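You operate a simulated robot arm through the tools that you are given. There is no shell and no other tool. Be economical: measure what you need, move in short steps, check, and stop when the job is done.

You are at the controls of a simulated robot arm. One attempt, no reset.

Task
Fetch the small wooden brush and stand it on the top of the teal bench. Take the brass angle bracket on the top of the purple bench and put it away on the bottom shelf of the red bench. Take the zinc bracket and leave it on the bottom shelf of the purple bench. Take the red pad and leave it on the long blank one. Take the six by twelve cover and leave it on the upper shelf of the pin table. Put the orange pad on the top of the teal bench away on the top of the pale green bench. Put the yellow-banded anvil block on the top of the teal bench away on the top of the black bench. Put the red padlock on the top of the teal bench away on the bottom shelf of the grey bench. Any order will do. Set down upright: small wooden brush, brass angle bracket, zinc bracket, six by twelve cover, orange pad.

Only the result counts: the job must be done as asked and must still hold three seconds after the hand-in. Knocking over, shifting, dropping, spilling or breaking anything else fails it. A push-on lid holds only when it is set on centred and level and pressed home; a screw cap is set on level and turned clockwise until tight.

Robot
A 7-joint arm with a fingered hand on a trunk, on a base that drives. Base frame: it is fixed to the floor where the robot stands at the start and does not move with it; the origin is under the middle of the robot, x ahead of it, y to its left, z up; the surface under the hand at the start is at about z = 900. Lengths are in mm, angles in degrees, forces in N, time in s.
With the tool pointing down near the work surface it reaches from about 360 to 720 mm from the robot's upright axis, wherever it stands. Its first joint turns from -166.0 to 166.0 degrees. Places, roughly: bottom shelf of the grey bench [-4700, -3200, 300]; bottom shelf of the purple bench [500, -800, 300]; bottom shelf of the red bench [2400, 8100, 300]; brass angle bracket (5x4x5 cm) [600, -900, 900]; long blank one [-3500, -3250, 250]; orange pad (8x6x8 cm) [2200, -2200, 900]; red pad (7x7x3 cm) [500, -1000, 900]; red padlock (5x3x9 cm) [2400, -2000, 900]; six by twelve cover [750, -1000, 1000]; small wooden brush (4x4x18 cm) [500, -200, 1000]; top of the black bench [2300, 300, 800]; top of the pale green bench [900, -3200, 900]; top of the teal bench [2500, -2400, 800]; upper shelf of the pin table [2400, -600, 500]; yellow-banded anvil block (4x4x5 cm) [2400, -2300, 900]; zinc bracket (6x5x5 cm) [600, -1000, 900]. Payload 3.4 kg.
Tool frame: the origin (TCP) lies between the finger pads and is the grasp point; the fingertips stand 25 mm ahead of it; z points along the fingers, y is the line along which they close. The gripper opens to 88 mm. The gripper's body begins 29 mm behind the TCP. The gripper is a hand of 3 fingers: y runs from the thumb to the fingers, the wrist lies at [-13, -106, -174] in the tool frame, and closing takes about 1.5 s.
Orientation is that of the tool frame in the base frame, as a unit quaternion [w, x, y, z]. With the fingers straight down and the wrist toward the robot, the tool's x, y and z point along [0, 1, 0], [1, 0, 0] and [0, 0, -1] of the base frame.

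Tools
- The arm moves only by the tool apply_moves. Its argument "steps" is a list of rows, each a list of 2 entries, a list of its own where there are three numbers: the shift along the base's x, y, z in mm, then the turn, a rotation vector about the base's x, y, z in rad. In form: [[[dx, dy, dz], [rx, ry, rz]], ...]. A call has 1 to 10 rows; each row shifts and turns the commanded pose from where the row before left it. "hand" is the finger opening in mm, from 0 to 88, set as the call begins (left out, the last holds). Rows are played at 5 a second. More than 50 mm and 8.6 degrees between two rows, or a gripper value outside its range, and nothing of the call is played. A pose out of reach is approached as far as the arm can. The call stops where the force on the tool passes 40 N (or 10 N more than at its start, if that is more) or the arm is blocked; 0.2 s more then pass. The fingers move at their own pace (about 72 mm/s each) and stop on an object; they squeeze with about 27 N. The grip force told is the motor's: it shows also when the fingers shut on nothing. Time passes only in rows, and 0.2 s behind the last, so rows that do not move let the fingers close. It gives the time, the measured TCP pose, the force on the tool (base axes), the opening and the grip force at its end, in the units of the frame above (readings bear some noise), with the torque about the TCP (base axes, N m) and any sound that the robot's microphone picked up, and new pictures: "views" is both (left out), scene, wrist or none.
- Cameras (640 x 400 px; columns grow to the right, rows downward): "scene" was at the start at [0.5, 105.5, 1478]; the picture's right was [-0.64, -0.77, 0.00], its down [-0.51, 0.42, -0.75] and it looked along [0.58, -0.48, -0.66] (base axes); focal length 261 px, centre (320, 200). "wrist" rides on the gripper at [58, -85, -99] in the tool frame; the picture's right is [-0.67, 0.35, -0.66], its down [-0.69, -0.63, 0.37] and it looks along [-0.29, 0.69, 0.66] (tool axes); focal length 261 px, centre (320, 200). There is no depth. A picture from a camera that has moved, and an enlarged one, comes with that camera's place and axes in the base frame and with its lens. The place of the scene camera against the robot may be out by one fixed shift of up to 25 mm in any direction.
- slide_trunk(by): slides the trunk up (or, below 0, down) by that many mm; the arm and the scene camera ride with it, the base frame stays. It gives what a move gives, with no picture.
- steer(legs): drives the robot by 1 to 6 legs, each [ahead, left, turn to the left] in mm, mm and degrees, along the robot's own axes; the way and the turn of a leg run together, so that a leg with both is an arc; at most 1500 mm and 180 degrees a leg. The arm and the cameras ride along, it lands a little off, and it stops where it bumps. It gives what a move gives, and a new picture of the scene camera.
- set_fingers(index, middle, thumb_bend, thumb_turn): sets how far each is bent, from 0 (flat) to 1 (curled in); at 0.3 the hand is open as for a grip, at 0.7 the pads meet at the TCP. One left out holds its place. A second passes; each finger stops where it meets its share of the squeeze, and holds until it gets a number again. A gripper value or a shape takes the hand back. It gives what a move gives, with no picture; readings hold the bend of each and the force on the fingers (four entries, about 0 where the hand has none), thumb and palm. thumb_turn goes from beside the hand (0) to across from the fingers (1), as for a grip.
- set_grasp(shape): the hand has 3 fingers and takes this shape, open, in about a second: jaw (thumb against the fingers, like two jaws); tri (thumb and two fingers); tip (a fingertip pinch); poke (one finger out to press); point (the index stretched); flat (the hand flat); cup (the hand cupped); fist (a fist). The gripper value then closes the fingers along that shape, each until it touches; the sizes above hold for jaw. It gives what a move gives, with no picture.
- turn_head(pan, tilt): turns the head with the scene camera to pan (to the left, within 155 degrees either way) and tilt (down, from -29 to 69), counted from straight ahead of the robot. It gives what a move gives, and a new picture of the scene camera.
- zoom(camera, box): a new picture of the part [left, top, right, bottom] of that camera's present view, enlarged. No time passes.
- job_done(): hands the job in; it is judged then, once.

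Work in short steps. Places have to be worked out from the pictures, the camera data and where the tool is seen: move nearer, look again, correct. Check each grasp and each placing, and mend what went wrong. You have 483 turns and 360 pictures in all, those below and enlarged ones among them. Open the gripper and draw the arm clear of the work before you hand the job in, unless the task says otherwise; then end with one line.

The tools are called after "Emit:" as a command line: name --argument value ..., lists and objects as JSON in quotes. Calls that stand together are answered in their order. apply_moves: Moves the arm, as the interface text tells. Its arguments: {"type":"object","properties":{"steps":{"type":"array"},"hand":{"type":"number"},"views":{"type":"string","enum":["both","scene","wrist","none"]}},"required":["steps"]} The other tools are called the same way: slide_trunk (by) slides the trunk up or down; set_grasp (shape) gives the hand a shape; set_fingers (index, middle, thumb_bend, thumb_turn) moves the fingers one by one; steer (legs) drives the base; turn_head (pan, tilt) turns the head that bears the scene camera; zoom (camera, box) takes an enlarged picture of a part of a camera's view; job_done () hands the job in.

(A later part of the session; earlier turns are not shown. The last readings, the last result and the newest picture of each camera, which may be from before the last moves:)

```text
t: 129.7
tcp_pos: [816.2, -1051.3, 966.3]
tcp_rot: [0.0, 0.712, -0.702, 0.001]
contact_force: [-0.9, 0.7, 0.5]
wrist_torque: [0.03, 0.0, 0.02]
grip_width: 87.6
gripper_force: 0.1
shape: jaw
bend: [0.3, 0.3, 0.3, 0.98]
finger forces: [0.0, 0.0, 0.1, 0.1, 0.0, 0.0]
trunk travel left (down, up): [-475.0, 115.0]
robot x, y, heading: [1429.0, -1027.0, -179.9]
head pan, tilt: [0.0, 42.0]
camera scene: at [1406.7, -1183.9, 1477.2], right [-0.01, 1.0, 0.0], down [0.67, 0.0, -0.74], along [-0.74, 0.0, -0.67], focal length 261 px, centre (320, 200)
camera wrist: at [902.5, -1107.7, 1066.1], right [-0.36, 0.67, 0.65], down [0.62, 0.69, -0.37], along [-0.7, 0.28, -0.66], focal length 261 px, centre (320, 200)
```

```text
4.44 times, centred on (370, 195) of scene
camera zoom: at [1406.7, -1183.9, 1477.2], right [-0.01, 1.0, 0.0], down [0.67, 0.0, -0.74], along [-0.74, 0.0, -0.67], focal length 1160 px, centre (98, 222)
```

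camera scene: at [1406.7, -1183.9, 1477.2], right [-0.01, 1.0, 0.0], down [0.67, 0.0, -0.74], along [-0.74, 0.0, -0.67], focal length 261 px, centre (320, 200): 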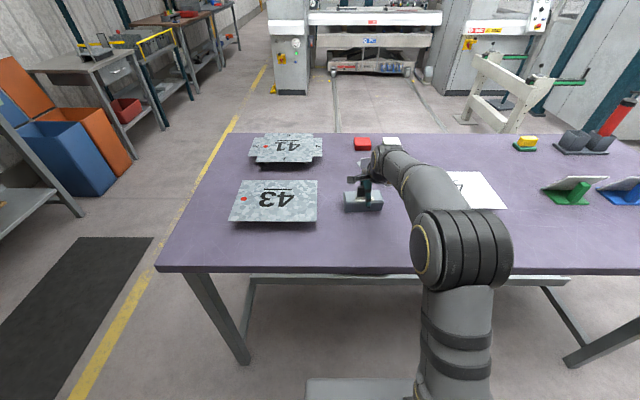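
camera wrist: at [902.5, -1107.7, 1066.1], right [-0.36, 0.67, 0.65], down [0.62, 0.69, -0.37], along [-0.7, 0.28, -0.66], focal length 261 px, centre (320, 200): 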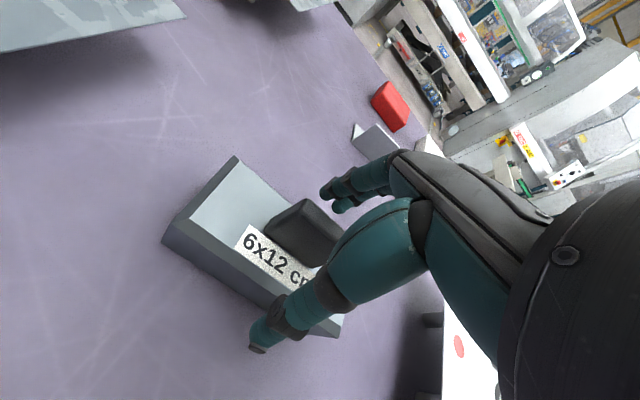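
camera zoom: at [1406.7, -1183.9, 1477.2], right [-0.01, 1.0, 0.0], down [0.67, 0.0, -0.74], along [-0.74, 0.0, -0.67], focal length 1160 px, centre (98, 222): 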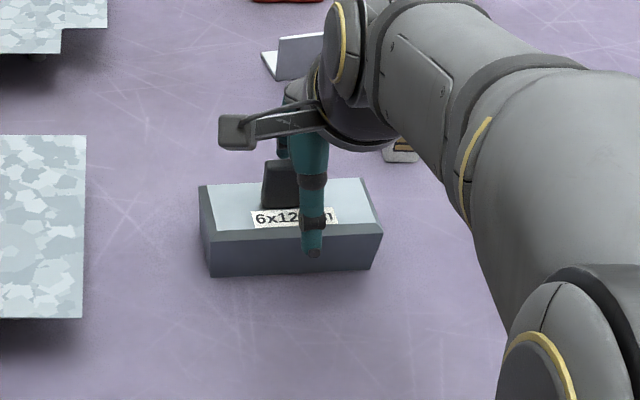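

The cover's top is really at ~935, so the handle spans ~935–970. I raise 4 mm, shift 10 mm in −y to centre on the handle, and close.

Emit:
apply_moves --steps '[[[0, -10, 5], [0, 0, 0]], [[0, 0, 0], [0, 0, 0]]]' --views "none"

Emit:
apply_moves --steps '[[[0, 0, 0], [0, 0, 0]], [[0, 0, 0], [0, 0, 0]], [[0, 0, 0], [0, 0, 0]], [[0, 0, 0], [0, 0, 0]], [[0, 0, 0], [0, 0, 0]], [[0, 0, 0], [0, 0, 0]], [[0, 0, 0], [0, 0, 0]], [[0, 0, 0], [0, 0, 0]]]' --hand 0 --views "wrist"

```text
t: 130.3
tcp_pos: [817.5, -1061.9, 973.5]
tcp_rot: [0.001, 0.712, -0.703, 0.001]
contact_force: [0.2, 0.5, 0.0]
wrist_torque: [0.01, -0.02, 0.02]
grip_width: 87.5
gripper_force: 0.0
shape: jaw
bend: [0.3, 0.3, 0.3, 0.98]
finger forces: [0.0, 0.1, 0.0, 0.1, 0.0, 0.0]
trunk travel left (down, up): [-475.0, 115.0]
robot x, y, heading: [1434.6, -1023.4, -180.1]
head pan, tilt: [0.0, 42.0]
```

```text
t: 132.1
tcp_pos: [817.2, -1061.1, 971.8]
tcp_rot: [0.0, 0.711, -0.703, 0.001]
contact_force: [0.3, 0.0, 0.7]
wrist_torque: [-0.03, 0.02, -0.01]
grip_width: 6.7
gripper_force: 26.8
shape: jaw
bend: [0.71, 0.65, 0.73, 1.0]
finger forces: [15.8, 8.2, 0.1, 0.1, 24.2, 0.0]
trunk travel left (down, up): [-475.0, 115.0]
robot x, y, heading: [1434.9, -1028.1, -179.7]
head pan, tilt: [0.0, 42.0]
camera wrist: at [902.9, -1117.8, 1071.4], right [-0.36, 0.67, 0.65], down [0.62, 0.69, -0.37], along [-0.7, 0.28, -0.66], focal length 261 px, centre (320, 200)
```

wrist: 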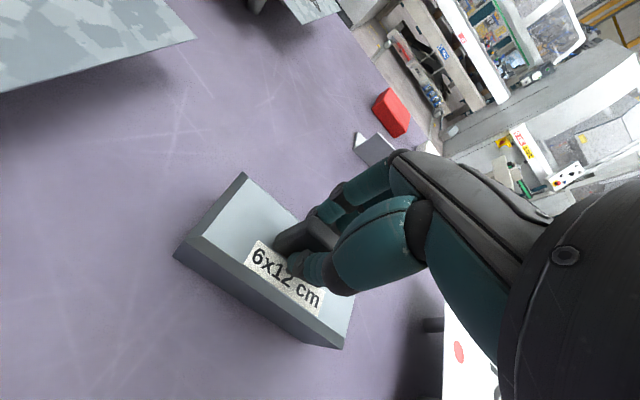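

Now holding the handle. Lift straight up a bit and check.

Emit:
apply_moves --steps '[[[0, 0, 20], [0, 0, 0]], [[0, 0, 40], [0, 0, 0]], [[0, 0, 45], [0, 0, 0]], [[0, 0, 0], [0, 0, 0]]]'

```text
t: 133.1
tcp_pos: [815.5, -1061.6, 1077.0]
tcp_rot: [0.001, 0.712, -0.703, 0.002]
contact_force: [-0.2, -0.3, -1.8]
wrist_torque: [0.0, 0.04, -0.02]
grip_width: 6.8
gripper_force: 27.1
shape: jaw
bend: [0.71, 0.65, 0.73, 1.0]
finger forces: [16.0, 8.2, 0.0, 0.0, 24.2, 0.0]
trunk travel left (down, up): [-475.0, 115.0]
robot x, y, heading: [1434.8, -1027.0, -179.7]
head pan, tilt: [0.0, 42.0]
camera scene: at [1406.6, -1183.9, 1477.2], right [-0.01, 1.0, 0.0], down [0.67, 0.0, -0.74], along [-0.74, 0.0, -0.67], focal length 261 px, centre (320, 200)
camera wrist: at [900.7, -1118.0, 1175.8], right [-0.36, 0.67, 0.65], down [0.62, 0.69, -0.37], along [-0.7, 0.28, -0.66], focal length 261 px, centre (320, 200)
```

scene: 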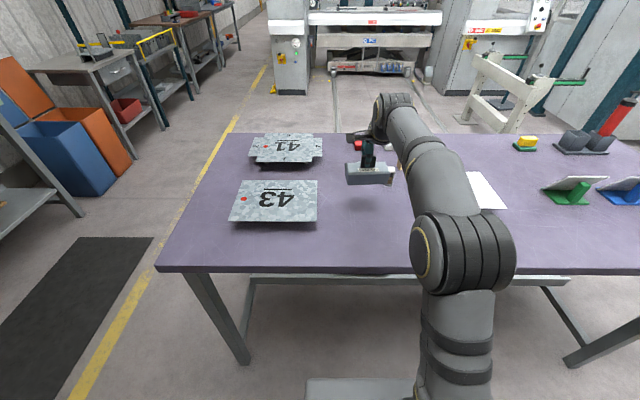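
wrist: 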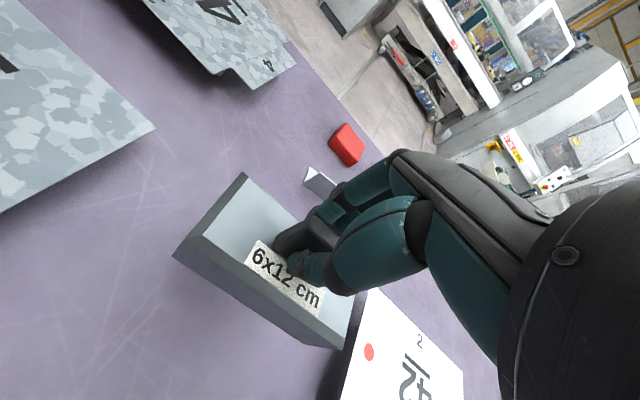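

Cover held level. Retract, back off and turn to the pin table.

Emit:
apply_moves --steps '[[[45, 0, 0], [0, 0, 0]], [[45, 0, 0], [0, 0, 0]], [[45, 0, 0], [0, 0, 0]], [[45, 0, 0], [0, 0, 0]], [[45, 0, 0], [0, 0, 0]], [[15, 0, 0], [0, 0, 0]]]' --views "none"

Emit:
steer --legs '[[-110, 0, 0], [0, 0, 180]]'

```text
t: 134.5
tcp_pos: [1059.0, -1062.2, 1078.0]
tcp_rot: [0.0, 0.712, -0.702, 0.002]
contact_force: [-0.4, -0.6, -1.0]
wrist_torque: [-0.01, -0.01, -0.02]
grip_width: 6.7
gripper_force: 27.2
shape: jaw
bend: [0.71, 0.65, 0.73, 1.0]
finger forces: [16.0, 8.2, 0.0, 0.0, 24.3, 0.0]
trunk travel left (down, up): [-475.0, 115.0]
robot x, y, heading: [1431.4, -1027.4, -179.8]
head pan, tilt: [0.0, 42.0]
```

```text
t: 143.0
tcp_pos: [1918.0, -999.3, 1075.9]
tcp_rot: [-0.001, 0.71, 0.704, 0.0]
contact_force: [0.0, -0.8, -0.9]
wrist_torque: [-0.01, 0.0, -0.01]
grip_width: 6.8
gripper_force: 27.0
shape: jaw
bend: [0.71, 0.65, 0.73, 1.0]
finger forces: [15.7, 7.9, 0.0, 0.0, 23.8, 0.0]
trunk travel left (down, up): [-475.0, 115.0]
robot x, y, heading: [1539.1, -1024.0, -0.6]
head pan, tilt: [0.0, 42.0]
camera scene: at [1564.2, -867.4, 1477.2], right [-0.01, -1.0, 0.0], down [-0.67, 0.01, -0.74], along [0.74, -0.01, -0.67], focal length 261 px, centre (320, 200)
```

scene: 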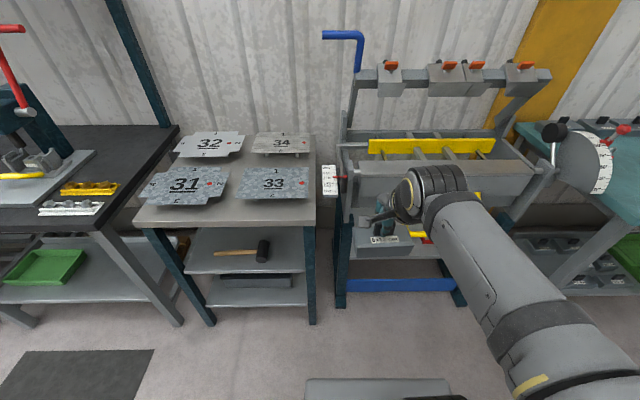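

That's the pin table with a mallet on its upper shelf. I strafe left to face it and inspect the clearance.

Emit:
steer --legs '[[0, 380, 0.6]]'

Emit:
turn_head --pan 0 --tilt 50

```text
t: 145.4
tcp_pos: [1921.8, -617.4, 1077.6]
tcp_rot: [-0.001, 0.705, 0.709, 0.0]
contact_force: [-0.7, 0.9, -1.6]
wrist_torque: [-0.02, -0.02, 0.0]
grip_width: 6.4
gripper_force: 27.1
shape: jaw
bend: [0.71, 0.65, 0.73, 1.0]
finger forces: [15.7, 8.1, 0.1, 0.0, 23.6, 0.0]
trunk travel left (down, up): [-475.0, 115.0]
robot x, y, heading: [1547.8, -649.1, 0.4]
head pan, tilt: [0.0, 42.0]
camera scene: at [1564.5, -490.1, 1477.2], right [0.0, -1.0, 0.0], down [-0.67, 0.0, -0.74], along [0.74, 0.0, -0.67], focal length 261 px, centre (320, 200)
```

scene: 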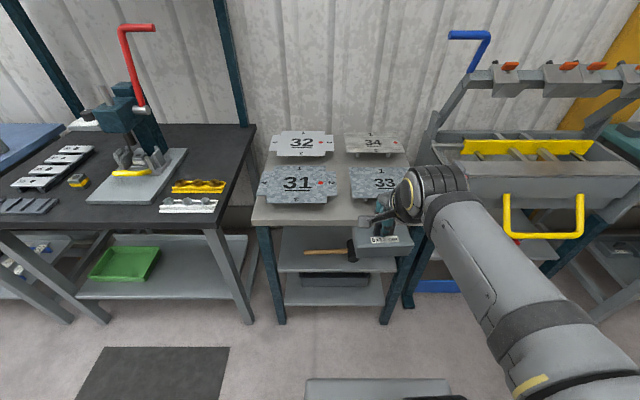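

```text
t: 146.1
tcp_pos: [1921.8, -617.0, 1076.8]
tcp_rot: [-0.002, 0.705, 0.709, -0.001]
contact_force: [-0.2, 0.8, -1.5]
wrist_torque: [0.02, 0.0, 0.02]
grip_width: 6.6
gripper_force: 27.3
shape: jaw
bend: [0.71, 0.65, 0.73, 1.0]
finger forces: [15.7, 8.2, 0.1, 0.0, 23.7, 0.0]
trunk travel left (down, up): [-475.0, 115.0]
robot x, y, heading: [1545.5, -649.2, -0.1]
head pan, tilt: [0.0, 50.0]
camera scene: at [1557.9, -490.4, 1466.0], right [0.0, -1.0, 0.0], down [-0.77, 0.0, -0.64], along [0.64, 0.0, -0.77], focal length 261 px, centre (320, 200)
```

scene: 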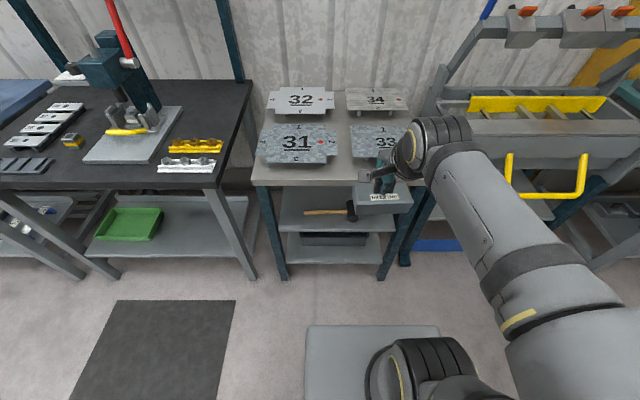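

Lower the trunk (arm is clear in front of the table) to view the shelf bay head on.

Emit:
slide_trunk --by -400

Emit:
turn_head --pan 0 --tilt 30

```text
t: 149.9
tcp_pos: [1920.1, -617.6, 677.6]
tcp_rot: [-0.002, 0.705, 0.709, 0.0]
contact_force: [-0.4, 1.4, -1.8]
wrist_torque: [0.0, 0.03, 0.03]
grip_width: 6.6
gripper_force: 27.1
shape: jaw
bend: [0.71, 0.65, 0.73, 1.0]
finger forces: [15.7, 8.1, 0.0, 0.1, 23.7, 0.0]
trunk travel left (down, up): [-75.0, 515.0]
robot x, y, heading: [1543.3, -652.0, -0.2]
head pan, tilt: [0.0, 50.0]
```

```text
t: 150.8
tcp_pos: [1921.5, -617.7, 676.1]
tcp_rot: [-0.002, 0.705, 0.709, 0.0]
contact_force: [0.5, 1.2, -2.0]
wrist_torque: [0.0, -0.01, 0.0]
grip_width: 6.7
gripper_force: 27.0
shape: jaw
bend: [0.71, 0.65, 0.73, 1.0]
finger forces: [15.7, 8.1, 0.0, 0.0, 23.7, 0.1]
trunk travel left (down, up): [-75.0, 515.0]
robot x, y, heading: [1543.8, -648.1, 0.1]
head pan, tilt: [0.0, 30.0]
camera scene: at [1571.3, -490.4, 1095.4], right [0.0, -1.0, 0.0], down [-0.5, 0.0, -0.87], along [0.87, 0.0, -0.5], focal length 261 px, centre (320, 200)
```

scene: 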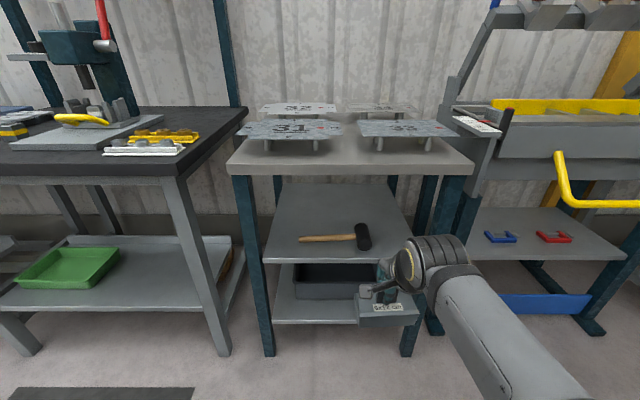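

The shelf's clear: mallet handle at x≈2240, shelf front edge ≈2150, so there is an ~80 mm strip in front of the handle. I drive a bit nearer and shift left, tilt the hand 8° back so it clears the table top, and look with the wrist camera.

Emit:
steer --legs '[[80, 110, 0]]'

Emit:
apply_moves --steps '[[[20, 0, 0], [0, -0.07, 0]], [[20, 0, 0], [0, -0.07, 0]], [[0, 0, 0], [0, 0, 0]]]'

```text
t: 152.1
tcp_pos: [2003.1, -507.9, 678.3]
tcp_rot: [0.0, 0.706, 0.708, 0.0]
contact_force: [0.3, -0.1, -0.8]
wrist_torque: [0.03, 0.02, 0.01]
grip_width: 6.4
gripper_force: 27.1
shape: jaw
bend: [0.71, 0.65, 0.73, 1.0]
finger forces: [15.7, 8.1, 0.0, 0.0, 23.8, 0.0]
trunk travel left (down, up): [-75.0, 515.0]
robot x, y, heading: [1624.2, -539.6, -0.0]
head pan, tilt: [0.0, 30.0]
camera scene: at [1653.3, -380.5, 1095.5], right [0.0, -1.0, 0.0], down [-0.5, 0.0, -0.87], along [0.87, 0.0, -0.5], focal length 261 px, centre (320, 200)
```

scene: 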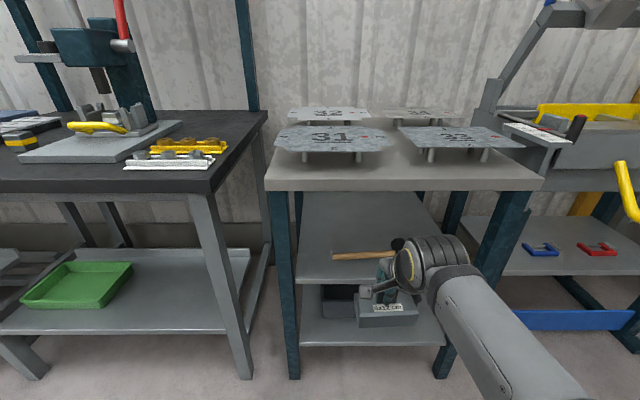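

```text
t: 152.9
tcp_pos: [2042.0, -509.6, 676.7]
tcp_rot: [0.049, 0.705, 0.706, 0.051]
contact_force: [0.8, 0.0, -1.3]
wrist_torque: [0.02, 0.06, -0.02]
grip_width: 6.5
gripper_force: 26.8
shape: jaw
bend: [0.71, 0.65, 0.73, 1.0]
finger forces: [15.8, 8.1, 0.0, 0.1, 23.9, 0.0]
trunk travel left (down, up): [-75.0, 515.0]
robot x, y, heading: [1631.2, -538.7, -0.4]
head pan, tilt: [0.0, 30.0]
camera scene: at [1653.4, -380.5, 1095.5], right [0.0, -1.0, 0.0], down [-0.5, 0.0, -0.87], along [0.87, 0.0, -0.5], focal length 261 px, centre (320, 200)
camera wrist: at [1943.9, -451.4, 763.3], right [0.25, -0.67, 0.7], down [-0.57, -0.69, -0.45], along [0.78, -0.28, -0.56], focal length 261 px, centre (320, 200)
```

scene: 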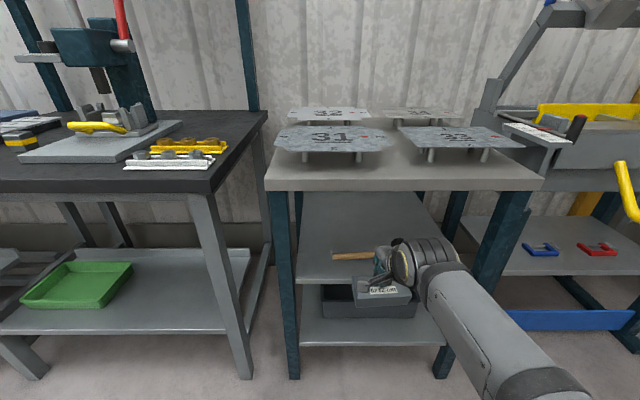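
wrist: 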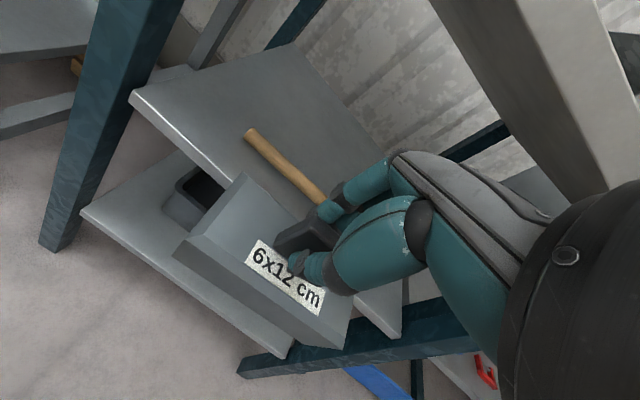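

From the wrist view: shelf edge x≈2148, handle's near side ≈2222. I go in to TCP x≈2172, y≈-530, staying above the handle.

Emit:
apply_moves --steps '[[[35, -7, 0], [0, 0, 0]], [[35, -7, 0], [0, 0, 0]], [[35, -6, 0], [0, 0, 0]], [[25, 0, -10], [0, 0, 0]], [[0, 0, -10], [0, 0, 0]], [[0, 0, 0], [0, 0, 0]]]'

```text
t: 154.3
tcp_pos: [2172.4, -528.3, 658.0]
tcp_rot: [0.049, 0.705, 0.706, 0.05]
contact_force: [0.3, -1.1, -1.1]
wrist_torque: [-0.01, 0.0, -0.02]
grip_width: 6.7
gripper_force: 26.6
shape: jaw
bend: [0.71, 0.65, 0.73, 1.0]
finger forces: [15.7, 8.1, 0.1, 0.1, 24.0, 0.1]
trunk travel left (down, up): [-75.0, 515.0]
robot x, y, heading: [1628.6, -536.8, -0.3]
head pan, tilt: [0.0, 30.0]
camera scene: at [1653.4, -380.5, 1095.5], right [0.0, -1.0, 0.0], down [-0.5, 0.0, -0.87], along [0.87, 0.0, -0.5], focal length 261 px, centre (320, 200)
camera wrist: at [2073.9, -470.5, 743.9], right [0.26, -0.67, 0.7], down [-0.57, -0.69, -0.45], along [0.78, -0.28, -0.56], focal length 261 px, centre (320, 200)
```

scene: 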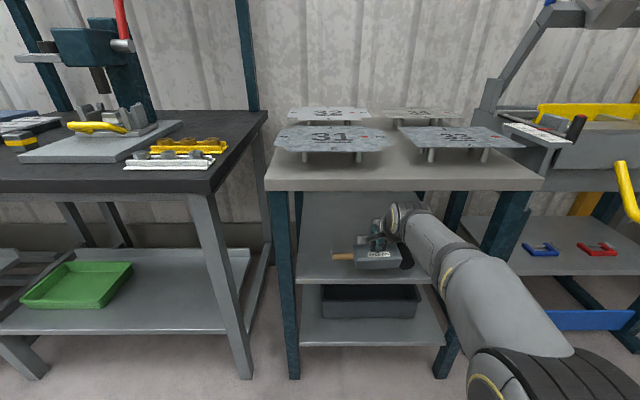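
wrist: 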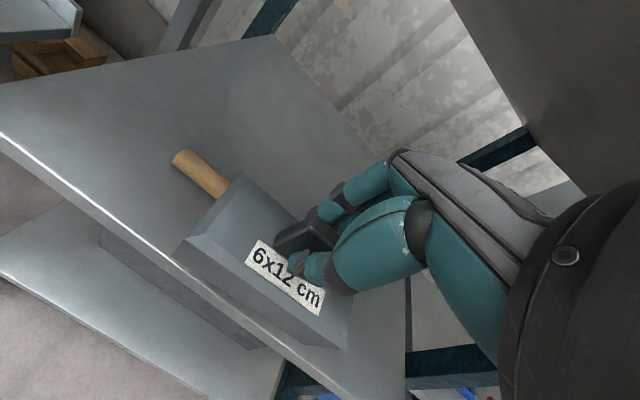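

Re-triangulating from the two wrist views: shelf edge is at x≈2185, z≈503, handle's near side ≈2263. So I go 37 mm further in and lower.

Emit:
apply_moves --steps '[[[18, 0, -10], [0, 0, 0]], [[18, 0, -10], [0, 0, 0]], [[0, 0, -15], [0, 0, 0]], [[0, 0, 0], [0, 0, 0]]]'

Emit:
zoom --camera "scene" --box '[280, 170, 480, 300]'

```text
t: 155.3
tcp_pos: [2207.9, -528.6, 625.2]
tcp_rot: [0.048, 0.705, 0.706, 0.049]
contact_force: [-0.3, -0.3, -2.2]
wrist_torque: [0.02, 0.0, 0.0]
grip_width: 6.6
gripper_force: 27.2
shape: jaw
bend: [0.71, 0.65, 0.73, 1.0]
finger forces: [15.8, 8.1, 0.1, 0.0, 24.0, 0.1]
trunk travel left (down, up): [-75.0, 515.0]
robot x, y, heading: [1629.7, -536.3, 0.0]
head pan, tilt: [0.0, 30.0]
camera scene: at [1653.4, -380.5, 1095.5], right [0.0, -1.0, 0.0], down [-0.5, 0.0, -0.87], along [0.87, 0.0, -0.5], focal length 261 px, centre (320, 200)
camera wrist: at [2110.6, -471.0, 709.8], right [0.26, -0.67, 0.7], down [-0.57, -0.69, -0.45], along [0.78, -0.28, -0.56], focal length 261 px, centre (320, 200)
```

scene: 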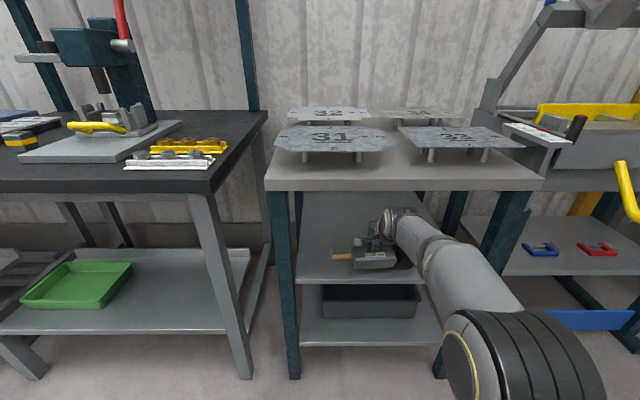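
wrist: 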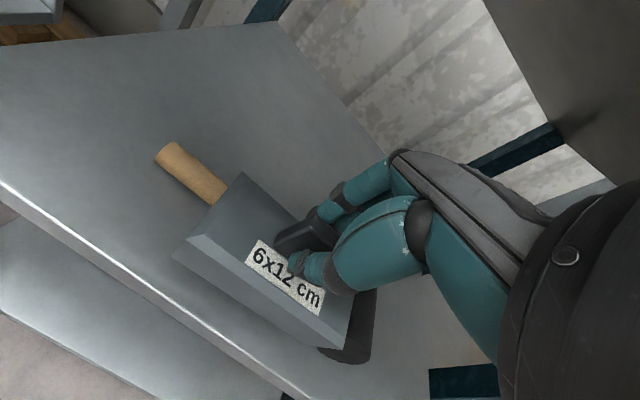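

```text
3.08 times, centred on (380, 235) of scene
camera zoom: at [1653.4, -380.5, 1095.5], right [0.0, -1.0, 0.0], down [-0.5, 0.0, -0.87], along [0.87, 0.0, -0.5], focal length 803 px, centre (135, 92)
```

zoom: 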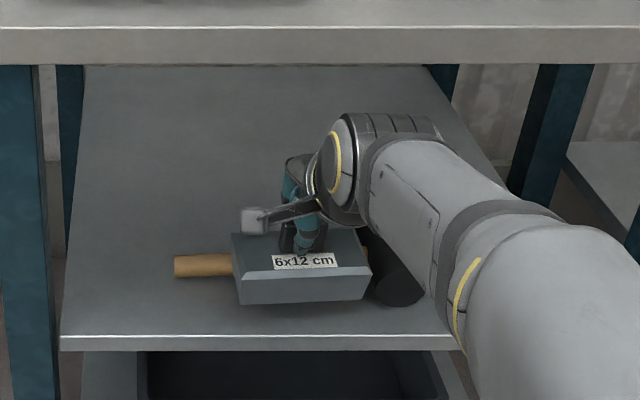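

Shift 25 mm left to stay clear of the mallet head, then lower to contact.

Emit:
apply_moves --steps '[[[1, 25, 0], [0, 0, 0]], [[0, 0, -15], [0, 0, 0]], [[0, 0, -6], [0, 0, 0]], [[0, 0, -5], [0, 0, 0]], [[0, 0, -5], [0, 0, 0]], [[0, 0, -4], [0, 0, 0]], [[0, 0, -4], [0, 0, 0]]]'

```text
t: 156.9
tcp_pos: [2208.8, -503.8, 589.5]
tcp_rot: [0.052, 0.705, 0.705, 0.054]
contact_force: [0.5, 0.4, 29.0]
wrist_torque: [-0.03, -0.13, 0.02]
grip_width: 8.5
gripper_force: 27.0
shape: jaw
bend: [0.71, 0.64, 0.75, 1.0]
finger forces: [20.5, 11.8, 0.0, 0.0, 32.1, 0.0]
trunk travel left (down, up): [-75.0, 515.0]
robot x, y, heading: [1623.7, -539.9, -0.3]
head pan, tilt: [0.0, 30.0]
camera scene: at [1651.0, -380.6, 1096.1], right [0.0, -1.0, 0.0], down [-0.5, 0.0, -0.87], along [0.87, 0.0, -0.5], focal length 261 px, centre (320, 200)
camera wrist: at [2109.7, -445.8, 674.1], right [0.25, -0.67, 0.7], down [-0.57, -0.69, -0.46], along [0.79, -0.28, -0.55], focal length 261 px, centre (320, 200)
```

scene: 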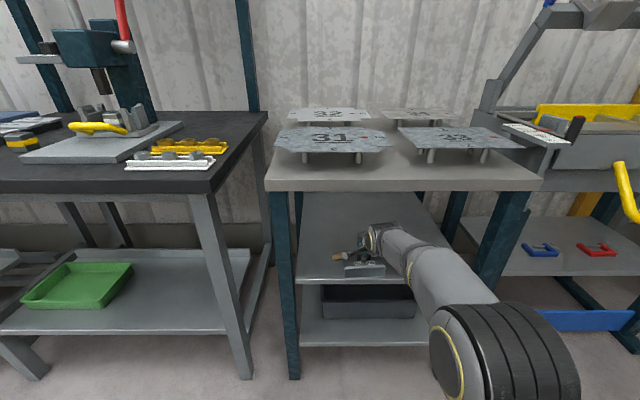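
wrist: 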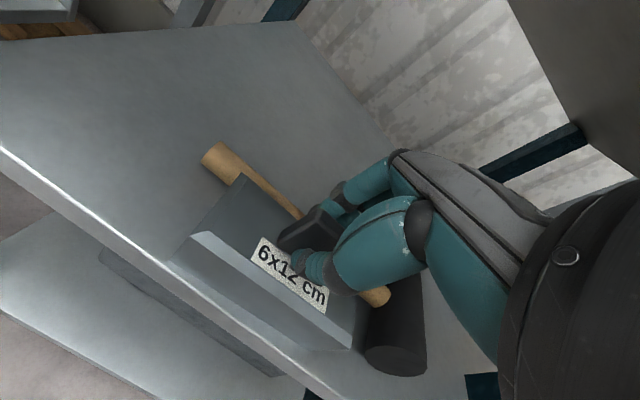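

Touching on its near edge. There's headroom, so I level the hand about that edge to lay the cover flat before release.

Emit:
apply_moves --steps '[[[0, 0, 2], [0, 0, 0]], [[3, 0, -0.5], [0, 0.035, 0]], [[3, 0, -0.5], [0, 0.035, 0]], [[3, 0, -0.5], [0, 0.035, 0]], [[3, 0, -0.5], [0, 0.035, 0]], [[0, 0, 0], [0, 0, 0]]]'

```text
t: 157.8
tcp_pos: [2214.4, -503.9, 589.6]
tcp_rot: [0.025, 0.705, 0.708, 0.027]
contact_force: [-3.3, -0.1, 21.5]
wrist_torque: [-0.02, 0.07, 0.02]
grip_width: 9.3
gripper_force: 27.3
shape: jaw
bend: [0.72, 0.72, 0.75, 1.0]
finger forces: [18.1, 9.6, 0.0, 0.0, 30.5, 0.0]
trunk travel left (down, up): [-75.0, 515.0]
robot x, y, heading: [1627.6, -541.0, -0.3]
head pan, tilt: [0.0, 30.0]
stopped in row 4: the force on the tool passed its limit at 41 N (the readings are from after the stop); the commanded pose is now the measured one
camera scene: at [1651.2, -380.6, 1095.3], right [0.0, -1.0, 0.0], down [-0.5, 0.0, -0.87], along [0.87, 0.0, -0.5], focal length 261 px, centre (320, 200)
camera wrist: at [2123.2, -445.8, 682.0], right [0.3, -0.67, 0.68], down [-0.6, -0.69, -0.41], along [0.74, -0.28, -0.61], focal length 261 px, centre (320, 200)
```

scene: 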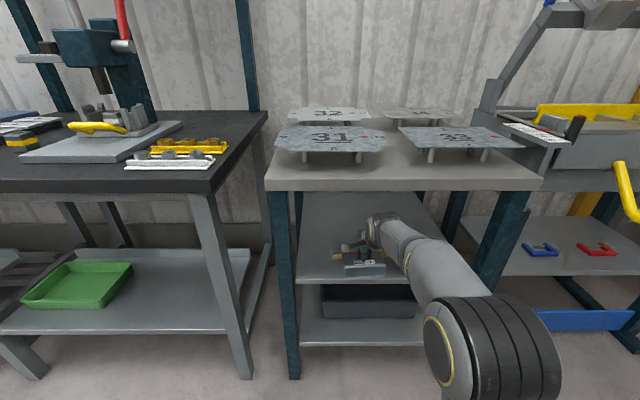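
wrist: 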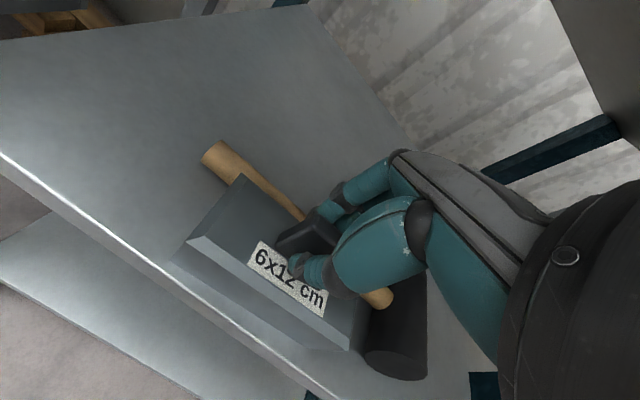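

Nearly level now (≈4°). Relax 2 mm, and release.

Emit:
apply_moves --steps '[[[0, 0, 3], [0, 0, 0]], [[0, 0, 0], [0, 0, 0]]]' --views "none"

Emit:
apply_moves --steps '[[[0, 0, 0], [0, 0, 0]], [[0, 0, 0], [0, 0, 0]], [[0, 0, 0], [0, 0, 0]], [[0, 0, 0], [0, 0, 0]], [[0, 0, 0], [0, 0, 0]], [[0, 0, 0], [0, 0, 0]]]' --hand 70

Emit:
zoom --camera "scene" --box '[280, 170, 480, 300]'

```text
t: 158.4
tcp_pos: [2215.6, -503.8, 589.7]
tcp_rot: [0.022, 0.706, 0.707, 0.024]
contact_force: [0.3, -0.6, 16.0]
wrist_torque: [-0.01, -0.03, 0.01]
grip_width: 9.2
gripper_force: 26.3
shape: jaw
bend: [0.72, 0.66, 0.75, 1.0]
finger forces: [18.8, 10.3, 0.1, 0.1, 28.6, 0.0]
trunk travel left (down, up): [-75.0, 515.0]
robot x, y, heading: [1628.2, -538.7, -0.1]
head pan, tilt: [0.0, 30.0]
```

```text
t: 159.8
tcp_pos: [2215.6, -502.5, 589.1]
tcp_rot: [0.021, 0.706, 0.707, 0.022]
contact_force: [-0.5, 0.7, -1.1]
wrist_torque: [-0.04, -0.01, -0.02]
grip_width: 69.8
gripper_force: 0.0
shape: jaw
bend: [0.27, 0.34, 0.5, 0.99]
finger forces: [0.0, 0.0, 0.1, 0.1, 0.0, 0.0]
trunk travel left (down, up): [-75.0, 515.0]
robot x, y, heading: [1626.6, -540.7, -0.2]
head pan, tilt: [0.0, 30.0]
camera scene: at [1653.1, -380.5, 1095.5], right [0.0, -1.0, 0.0], down [-0.5, 0.0, -0.87], along [0.87, 0.0, -0.5], focal length 261 px, centre (320, 200)
camera wrist: at [2124.2, -445.7, 682.0], right [0.31, -0.67, 0.68], down [-0.6, -0.69, -0.41], along [0.73, -0.28, -0.62], focal length 261 px, centre (320, 200)
```

scene: 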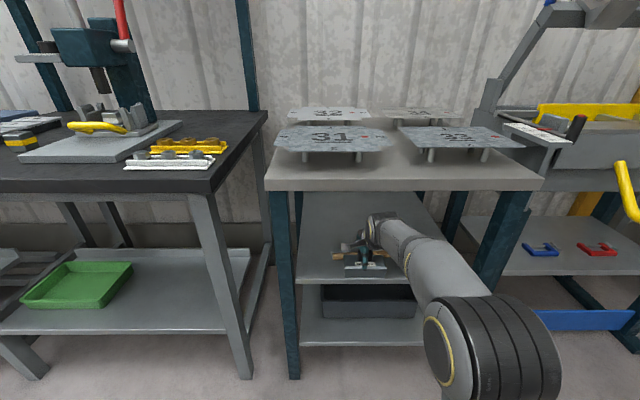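
wrist: 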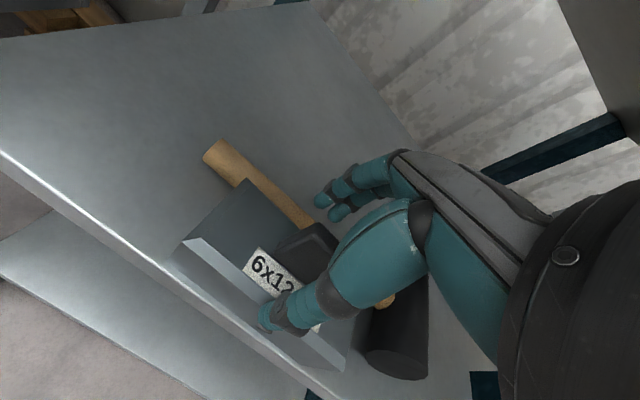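

```text
3.08 times, centred on (380, 235) of scene
camera zoom: at [1653.1, -380.5, 1095.5], right [0.0, -1.0, 0.0], down [-0.5, 0.0, -0.87], along [0.87, 0.0, -0.5], focal length 803 px, centre (135, 92)
```

zoom: 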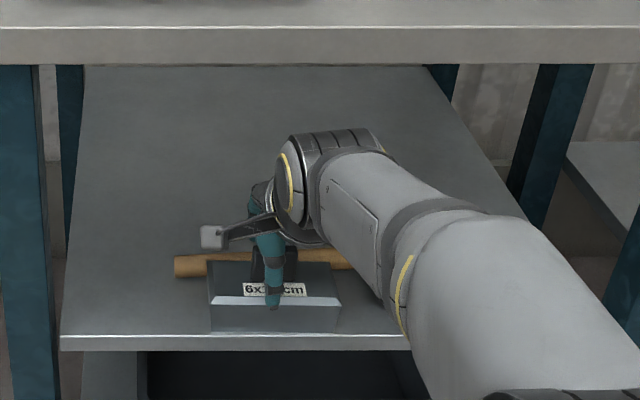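

Zoom on the wrist view to see whether the cover's near edge is on the shelf.

Emit:
zoom --camera "wrist" --box '[140, 160, 360, 380]'

```text
1.82 times, centred on (250, 270) of wrist
camera zoom: at [2124.2, -445.7, 682.0], right [0.31, -0.67, 0.68], down [-0.6, -0.69, -0.41], along [0.73, -0.28, -0.62], focal length 474 px, centre (447, 73)
```

zoom: 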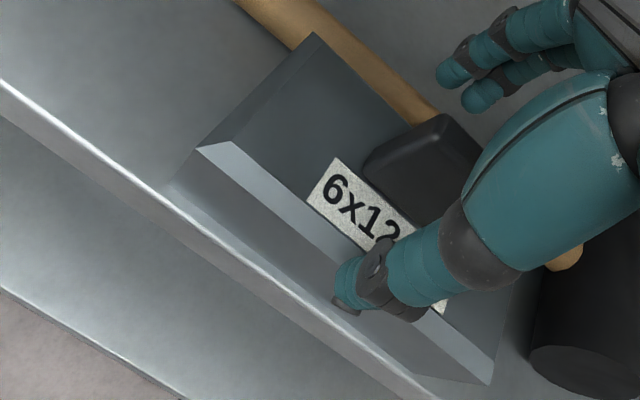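

The cover stands flat on the shelf. I withdraw: tilt the hand back while rising above the handle, then pull straight out.

Emit:
apply_moves --steps '[[[0, 0, 8], [0, -0.05, 0]], [[0, 0, 8], [0, -0.05, 0]], [[0, 0, 10], [0, -0.05, 0]], [[0, 0, 14], [0, 0, 0]], [[-20, 0, 8], [0, 0, 0]], [[-40, 0, 0], [0, 0, 0]], [[-45, 0, 0], [0, 0, 0]], [[-45, 0, 0], [0, 0, 0]], [[-30, 0, 0], [0, 0, 0]]]'

```text
t: 161.8
tcp_pos: [2031.6, -503.6, 635.5]
tcp_rot: [0.074, 0.702, 0.704, 0.075]
contact_force: [0.6, -0.8, 0.6]
wrist_torque: [-0.02, -0.01, -0.02]
grip_width: 69.8
gripper_force: 0.1
shape: jaw
bend: [0.27, 0.34, 0.5, 0.99]
finger forces: [0.1, 0.1, 0.0, 0.2, 0.0, 0.0]
trunk travel left (down, up): [-75.0, 515.0]
robot x, y, heading: [1627.3, -539.9, -0.2]
head pan, tilt: [0.0, 30.0]
camera scene: at [1653.3, -380.5, 1095.5], right [0.0, -1.0, 0.0], down [-0.5, 0.0, -0.87], along [0.87, 0.0, -0.5], focal length 261 px, centre (320, 200)
camera wrist: at [1927.7, -445.9, 714.2], right [0.2, -0.67, 0.71], down [-0.54, -0.69, -0.49], along [0.82, -0.28, -0.5], focal length 261 px, centre (320, 200)
```

scene: 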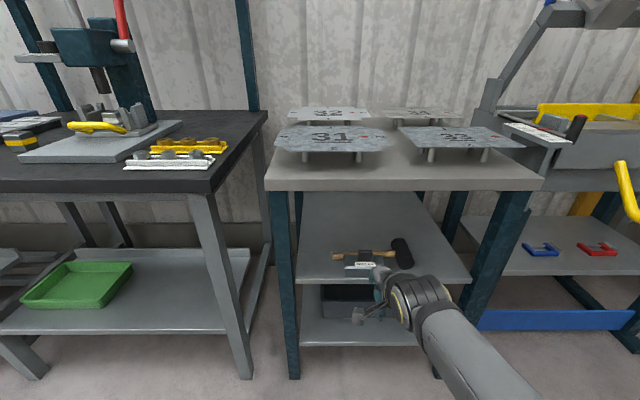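
wrist: 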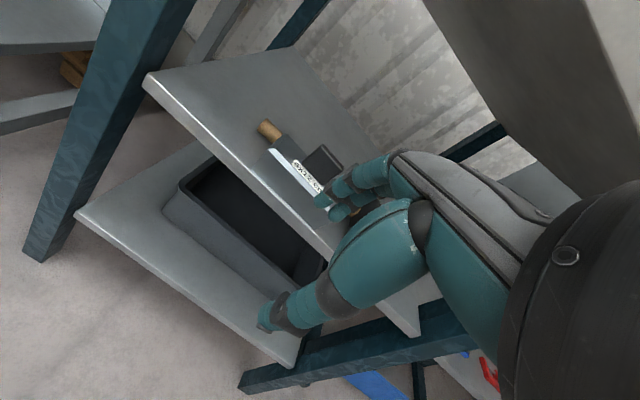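

Quick zoom to confirm the cover and mallet are in order.

Emit:
zoom --camera "scene" --box '[300, 220, 430, 300]'

Emit:
slide_trunk --by 400

```text
4.92 times, centred on (365, 260) of scene
camera zoom: at [1653.3, -380.5, 1095.5], right [0.0, -1.0, 0.0], down [-0.5, 0.0, -0.87], along [0.87, 0.0, -0.5], focal length 1285 px, centre (98, -95)
```

zoom: 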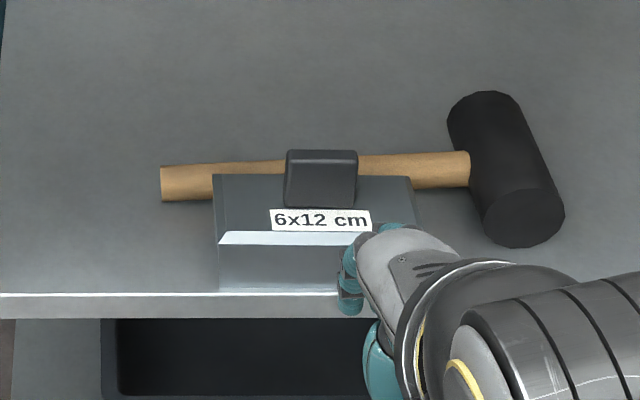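

```text
t: 165.6
tcp_pos: [2031.3, -503.9, 1035.6]
tcp_rot: [0.075, 0.703, 0.703, 0.077]
contact_force: [0.6, 1.5, -0.7]
wrist_torque: [-0.01, 0.0, -0.01]
grip_width: 69.7
gripper_force: 0.1
shape: jaw
bend: [0.27, 0.34, 0.5, 0.99]
finger forces: [0.1, 0.0, 0.1, 0.1, 0.0, 0.1]
trunk travel left (down, up): [-475.0, 115.0]
robot x, y, heading: [1624.4, -539.9, -0.1]
head pan, tilt: [0.0, 30.0]
```

Good. I level the tool, retract, and move to the left end of the purple bench, looking back along the route.

Emit:
apply_moves --steps '[[[-10, 0, 20], [0, 0.11, 0]], [[-10, 0, 20], [0, 0.105, 0]], [[0, 0, 20], [0, 0, 0]]]' --hand 88 --views "none"

Emit:
steer --legs '[[-80, 0, 0], [0, 1130, 0]]'

Emit:
turn_head --pan 150 --tilt 30

```text
t: 166.4
tcp_pos: [2009.4, -504.5, 1097.4]
tcp_rot: [-0.002, 0.707, 0.708, -0.001]
contact_force: [-0.5, 0.3, -0.2]
wrist_torque: [-0.02, 0.01, -0.01]
grip_width: 87.6
gripper_force: 0.1
shape: jaw
bend: [0.3, 0.3, 0.3, 0.98]
finger forces: [0.0, 0.0, 0.0, 0.0, 0.1, 0.0]
trunk travel left (down, up): [-475.0, 115.0]
robot x, y, heading: [1627.2, -541.4, -0.3]
head pan, tilt: [0.0, 30.0]
```

```text
t: 173.1
tcp_pos: [1929.9, 684.4, 1097.5]
tcp_rot: [-0.002, 0.704, 0.71, -0.001]
contact_force: [-0.3, -0.3, 0.5]
wrist_torque: [0.02, -0.03, -0.04]
grip_width: 87.9
gripper_force: 0.1
shape: jaw
bend: [0.3, 0.3, 0.3, 0.98]
finger forces: [0.0, 0.1, 0.0, 0.1, 0.0, 0.0]
trunk travel left (down, up): [-475.0, 115.0]
robot x, y, heading: [1548.7, 645.7, 0.1]
head pan, tilt: [0.0, 30.0]
camera scene: at [1572.2, 806.6, 1495.5], right [0.0, -1.0, 0.0], down [-0.5, 0.0, -0.87], along [0.87, 0.0, -0.5], focal length 261 px, centre (320, 200)
```

scene: 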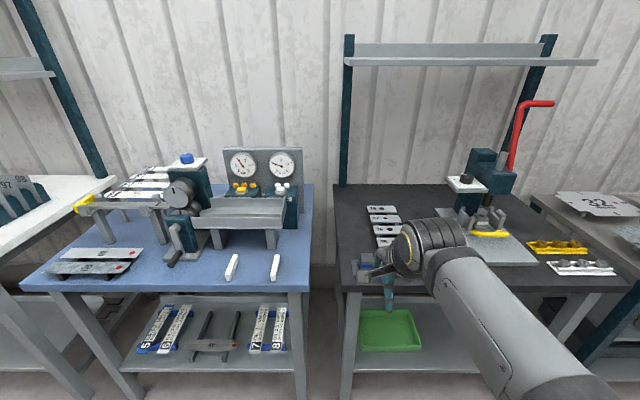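

```text
t: 175.4
tcp_pos: [1930.8, 684.2, 1097.6]
tcp_rot: [-0.002, 0.704, 0.71, 0.0]
contact_force: [0.5, 0.0, 0.0]
wrist_torque: [0.02, 0.01, -0.02]
grip_width: 87.6
gripper_force: 0.1
shape: jaw
bend: [0.3, 0.3, 0.3, 0.98]
finger forces: [0.0, 0.0, 0.1, 0.1, 0.0, 0.1]
trunk travel left (down, up): [-475.0, 115.0]
robot x, y, heading: [1545.7, 643.9, 0.0]
head pan, tilt: [150.0, 30.0]
camera scene: at [1403.3, 851.4, 1495.5], right [0.5, 0.87, 0.0], down [0.43, -0.25, -0.87], along [-0.75, 0.43, -0.5], focal length 261 px, centre (320, 200)
```

scene: 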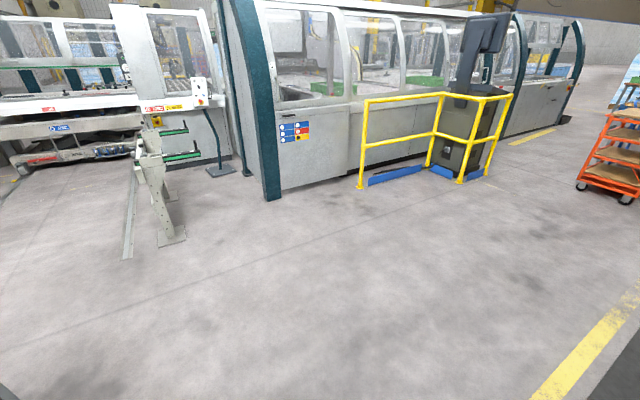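

The way back is clear (the white stand is near x≈-950). I raise the arm and drive back around the left end to the front of the purple bench.

Emit:
apply_moves --steps '[[[0, -20, 45], [0, 0, 0]], [[0, -20, 45], [0, 0, 0]], [[0, 0, 20], [0, 0, 0]]]' --views "none"

Emit:
steer --legs '[[-1500, 0, 0], [-230, 0, 0], [0, -1500, 0]]'

Emit:
turn_head --pan 0 --tilt 40

```text
t: 176.2
tcp_pos: [1927.8, 644.6, 1206.5]
tcp_rot: [-0.002, 0.704, 0.71, -0.001]
contact_force: [0.2, 0.0, 0.5]
wrist_torque: [0.0, 0.0, 0.0]
grip_width: 87.7
gripper_force: 0.1
shape: jaw
bend: [0.3, 0.3, 0.3, 0.98]
finger forces: [0.0, 0.0, 0.0, 0.0, 0.0, 0.0]
trunk travel left (down, up): [-475.0, 115.0]
robot x, y, heading: [1548.9, 647.6, 0.1]
head pan, tilt: [150.0, 30.0]
```

```text
t: 192.3
tcp_pos: [198.9, -926.8, 1206.0]
tcp_rot: [-0.002, 0.705, 0.709, -0.001]
contact_force: [0.3, -0.1, -0.8]
wrist_torque: [-0.02, 0.01, 0.06]
grip_width: 88.0
gripper_force: 0.2
shape: jaw
bend: [0.3, 0.3, 0.3, 0.98]
finger forces: [0.1, 0.0, 0.0, 0.0, 0.0, 0.0]
trunk travel left (down, up): [-475.0, 115.0]
robot x, y, heading: [-184.5, -921.5, 0.2]
head pan, tilt: [150.0, 30.0]
camera scene: at [-324.8, -719.0, 1495.5], right [0.5, 0.87, 0.0], down [0.43, -0.25, -0.87], along [-0.75, 0.43, -0.5], focal length 261 px, centre (320, 200)
```

scene: 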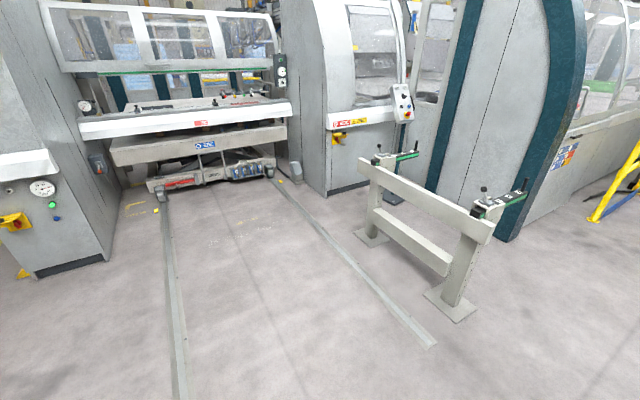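

```text
t: 194.7
tcp_pos: [199.5, -927.1, 1206.6]
tcp_rot: [-0.002, 0.705, 0.71, 0.0]
contact_force: [-0.4, -0.2, -0.4]
wrist_torque: [0.01, 0.0, 0.03]
grip_width: 87.7
gripper_force: 0.2
shape: jaw
bend: [0.3, 0.3, 0.3, 0.98]
finger forces: [0.0, 0.0, 0.0, 0.0, 0.1, 0.0]
trunk travel left (down, up): [-475.0, 115.0]
robot x, y, heading: [-184.2, -924.3, 0.2]
head pan, tilt: [0.0, 40.0]
camera scene: at [-161.4, -763.9, 1480.2], right [0.0, -1.0, 0.0], down [-0.64, 0.0, -0.77], along [0.77, 0.0, -0.64], focal length 261 px, centre (320, 200)
```

scene: 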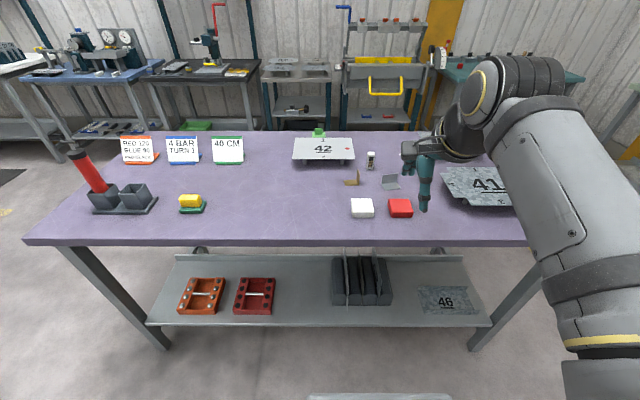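

Excellent view. Zoom on the brackets and pads.

Emit:
zoom --camera "scene" --box '[330, 140, 450, 230]'

Emit:
zoom --camera "scene" --box '[140, 240, 500, 350]'

```text
4.44 times, centred on (390, 185) of scene
camera zoom: at [-161.4, -763.9, 1480.2], right [0.0, -1.0, 0.0], down [-0.64, 0.0, -0.77], along [0.77, 0.0, -0.64], focal length 1160 px, centre (9, 267)
```

zoom: 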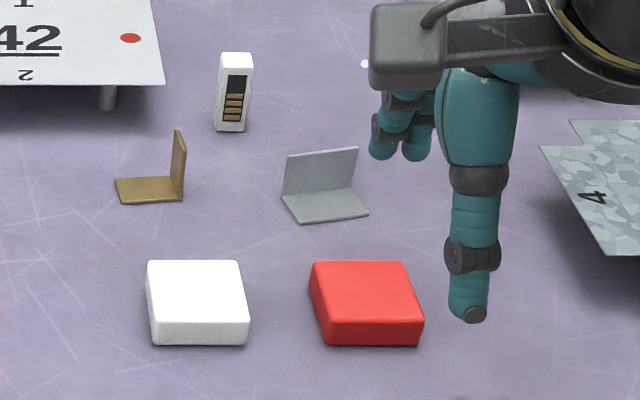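

```text
1.78 times, centred on (320, 295) of scene
camera zoom: at [-161.4, -763.9, 1480.2], right [0.0, -1.0, 0.0], down [-0.64, 0.0, -0.77], along [0.77, 0.0, -0.64], focal length 464 px, centre (320, 31)
```

zoom: 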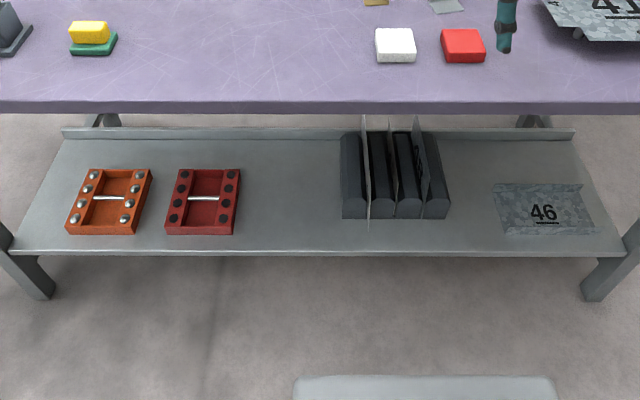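

Zinc bracket ≈ (622, -1008), its upright plate turned ~12°. I drive closer and bring the hand over it.

Emit:
steer --legs '[[165, -60, 0]]'

Emit:
apply_moves --steps '[[[40, -5, -25], [0, 0, 0.07]], [[40, -5, -25], [0, 0, 0.07]], [[40, -5, -25], [0, 0, 0.07]], [[40, -5, -25], [0, 0, 0]], [[30, 0, -25], [0, 0, 0]], [[0, 0, 0], [0, 0, 0]]]'

```text
t: 196.2
tcp_pos: [368.3, -985.4, 1205.2]
tcp_rot: [-0.002, 0.704, 0.71, -0.001]
contact_force: [-0.1, -0.1, -0.2]
wrist_torque: [0.0, 0.0, 0.0]
grip_width: 87.4
gripper_force: 0.1
shape: jaw
bend: [0.3, 0.3, 0.3, 0.98]
finger forces: [0.1, 0.0, 0.1, 0.0, 0.1, 0.0]
trunk travel left (down, up): [-475.0, 115.0]
robot x, y, heading: [-15.4, -984.9, 0.3]
head pan, tilt: [0.0, 40.0]
camera scene: at [5.8, -824.2, 1480.2], right [0.0, -1.0, 0.0], down [-0.64, 0.0, -0.77], along [0.77, 0.0, -0.64], focal length 261 px, centre (320, 200)
```

scene: 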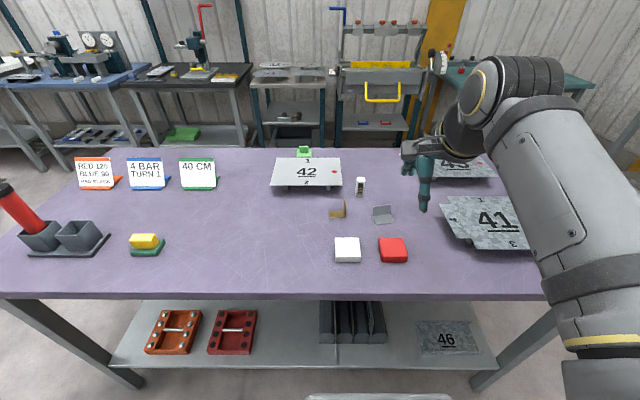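

```text
t: 197.6
tcp_pos: [554.4, -1004.5, 1082.4]
tcp_rot: [-0.001, 0.625, 0.78, 0.0]
contact_force: [0.3, 0.2, -0.5]
wrist_torque: [0.0, 0.02, 0.03]
grip_width: 87.7
gripper_force: 0.1
shape: jaw
bend: [0.3, 0.3, 0.3, 0.98]
finger forces: [0.1, 0.1, 0.0, 0.0, 0.1, 0.1]
trunk travel left (down, up): [-475.0, 115.0]
robot x, y, heading: [-14.2, -982.8, -0.1]
head pan, tilt: [0.0, 40.0]
camera scene: at [5.4, -824.0, 1480.1], right [0.0, -1.0, 0.0], down [-0.64, 0.0, -0.77], along [0.77, 0.0, -0.64], focal length 261 px, centre (320, 200)
camera wrist: at [460.1, -966.1, 1182.6], right [0.49, -0.58, 0.65], down [-0.47, -0.81, -0.37], along [0.74, -0.13, -0.66], focal length 261 px, centre (320, 200)
```

scene: 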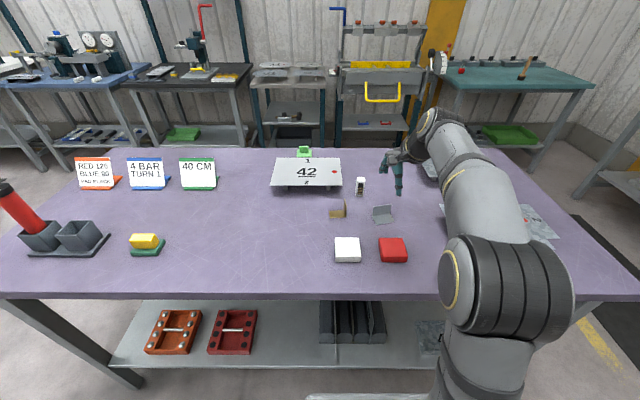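
wrist: 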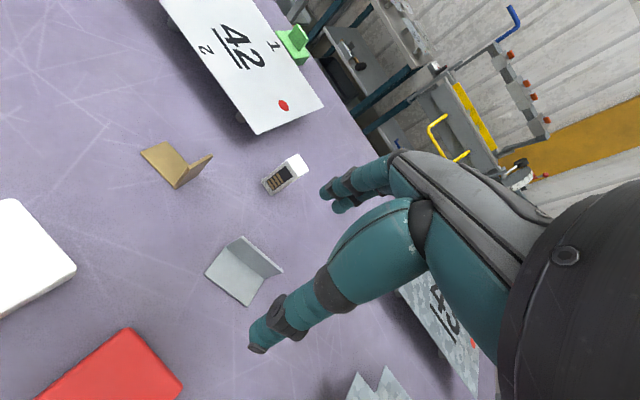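

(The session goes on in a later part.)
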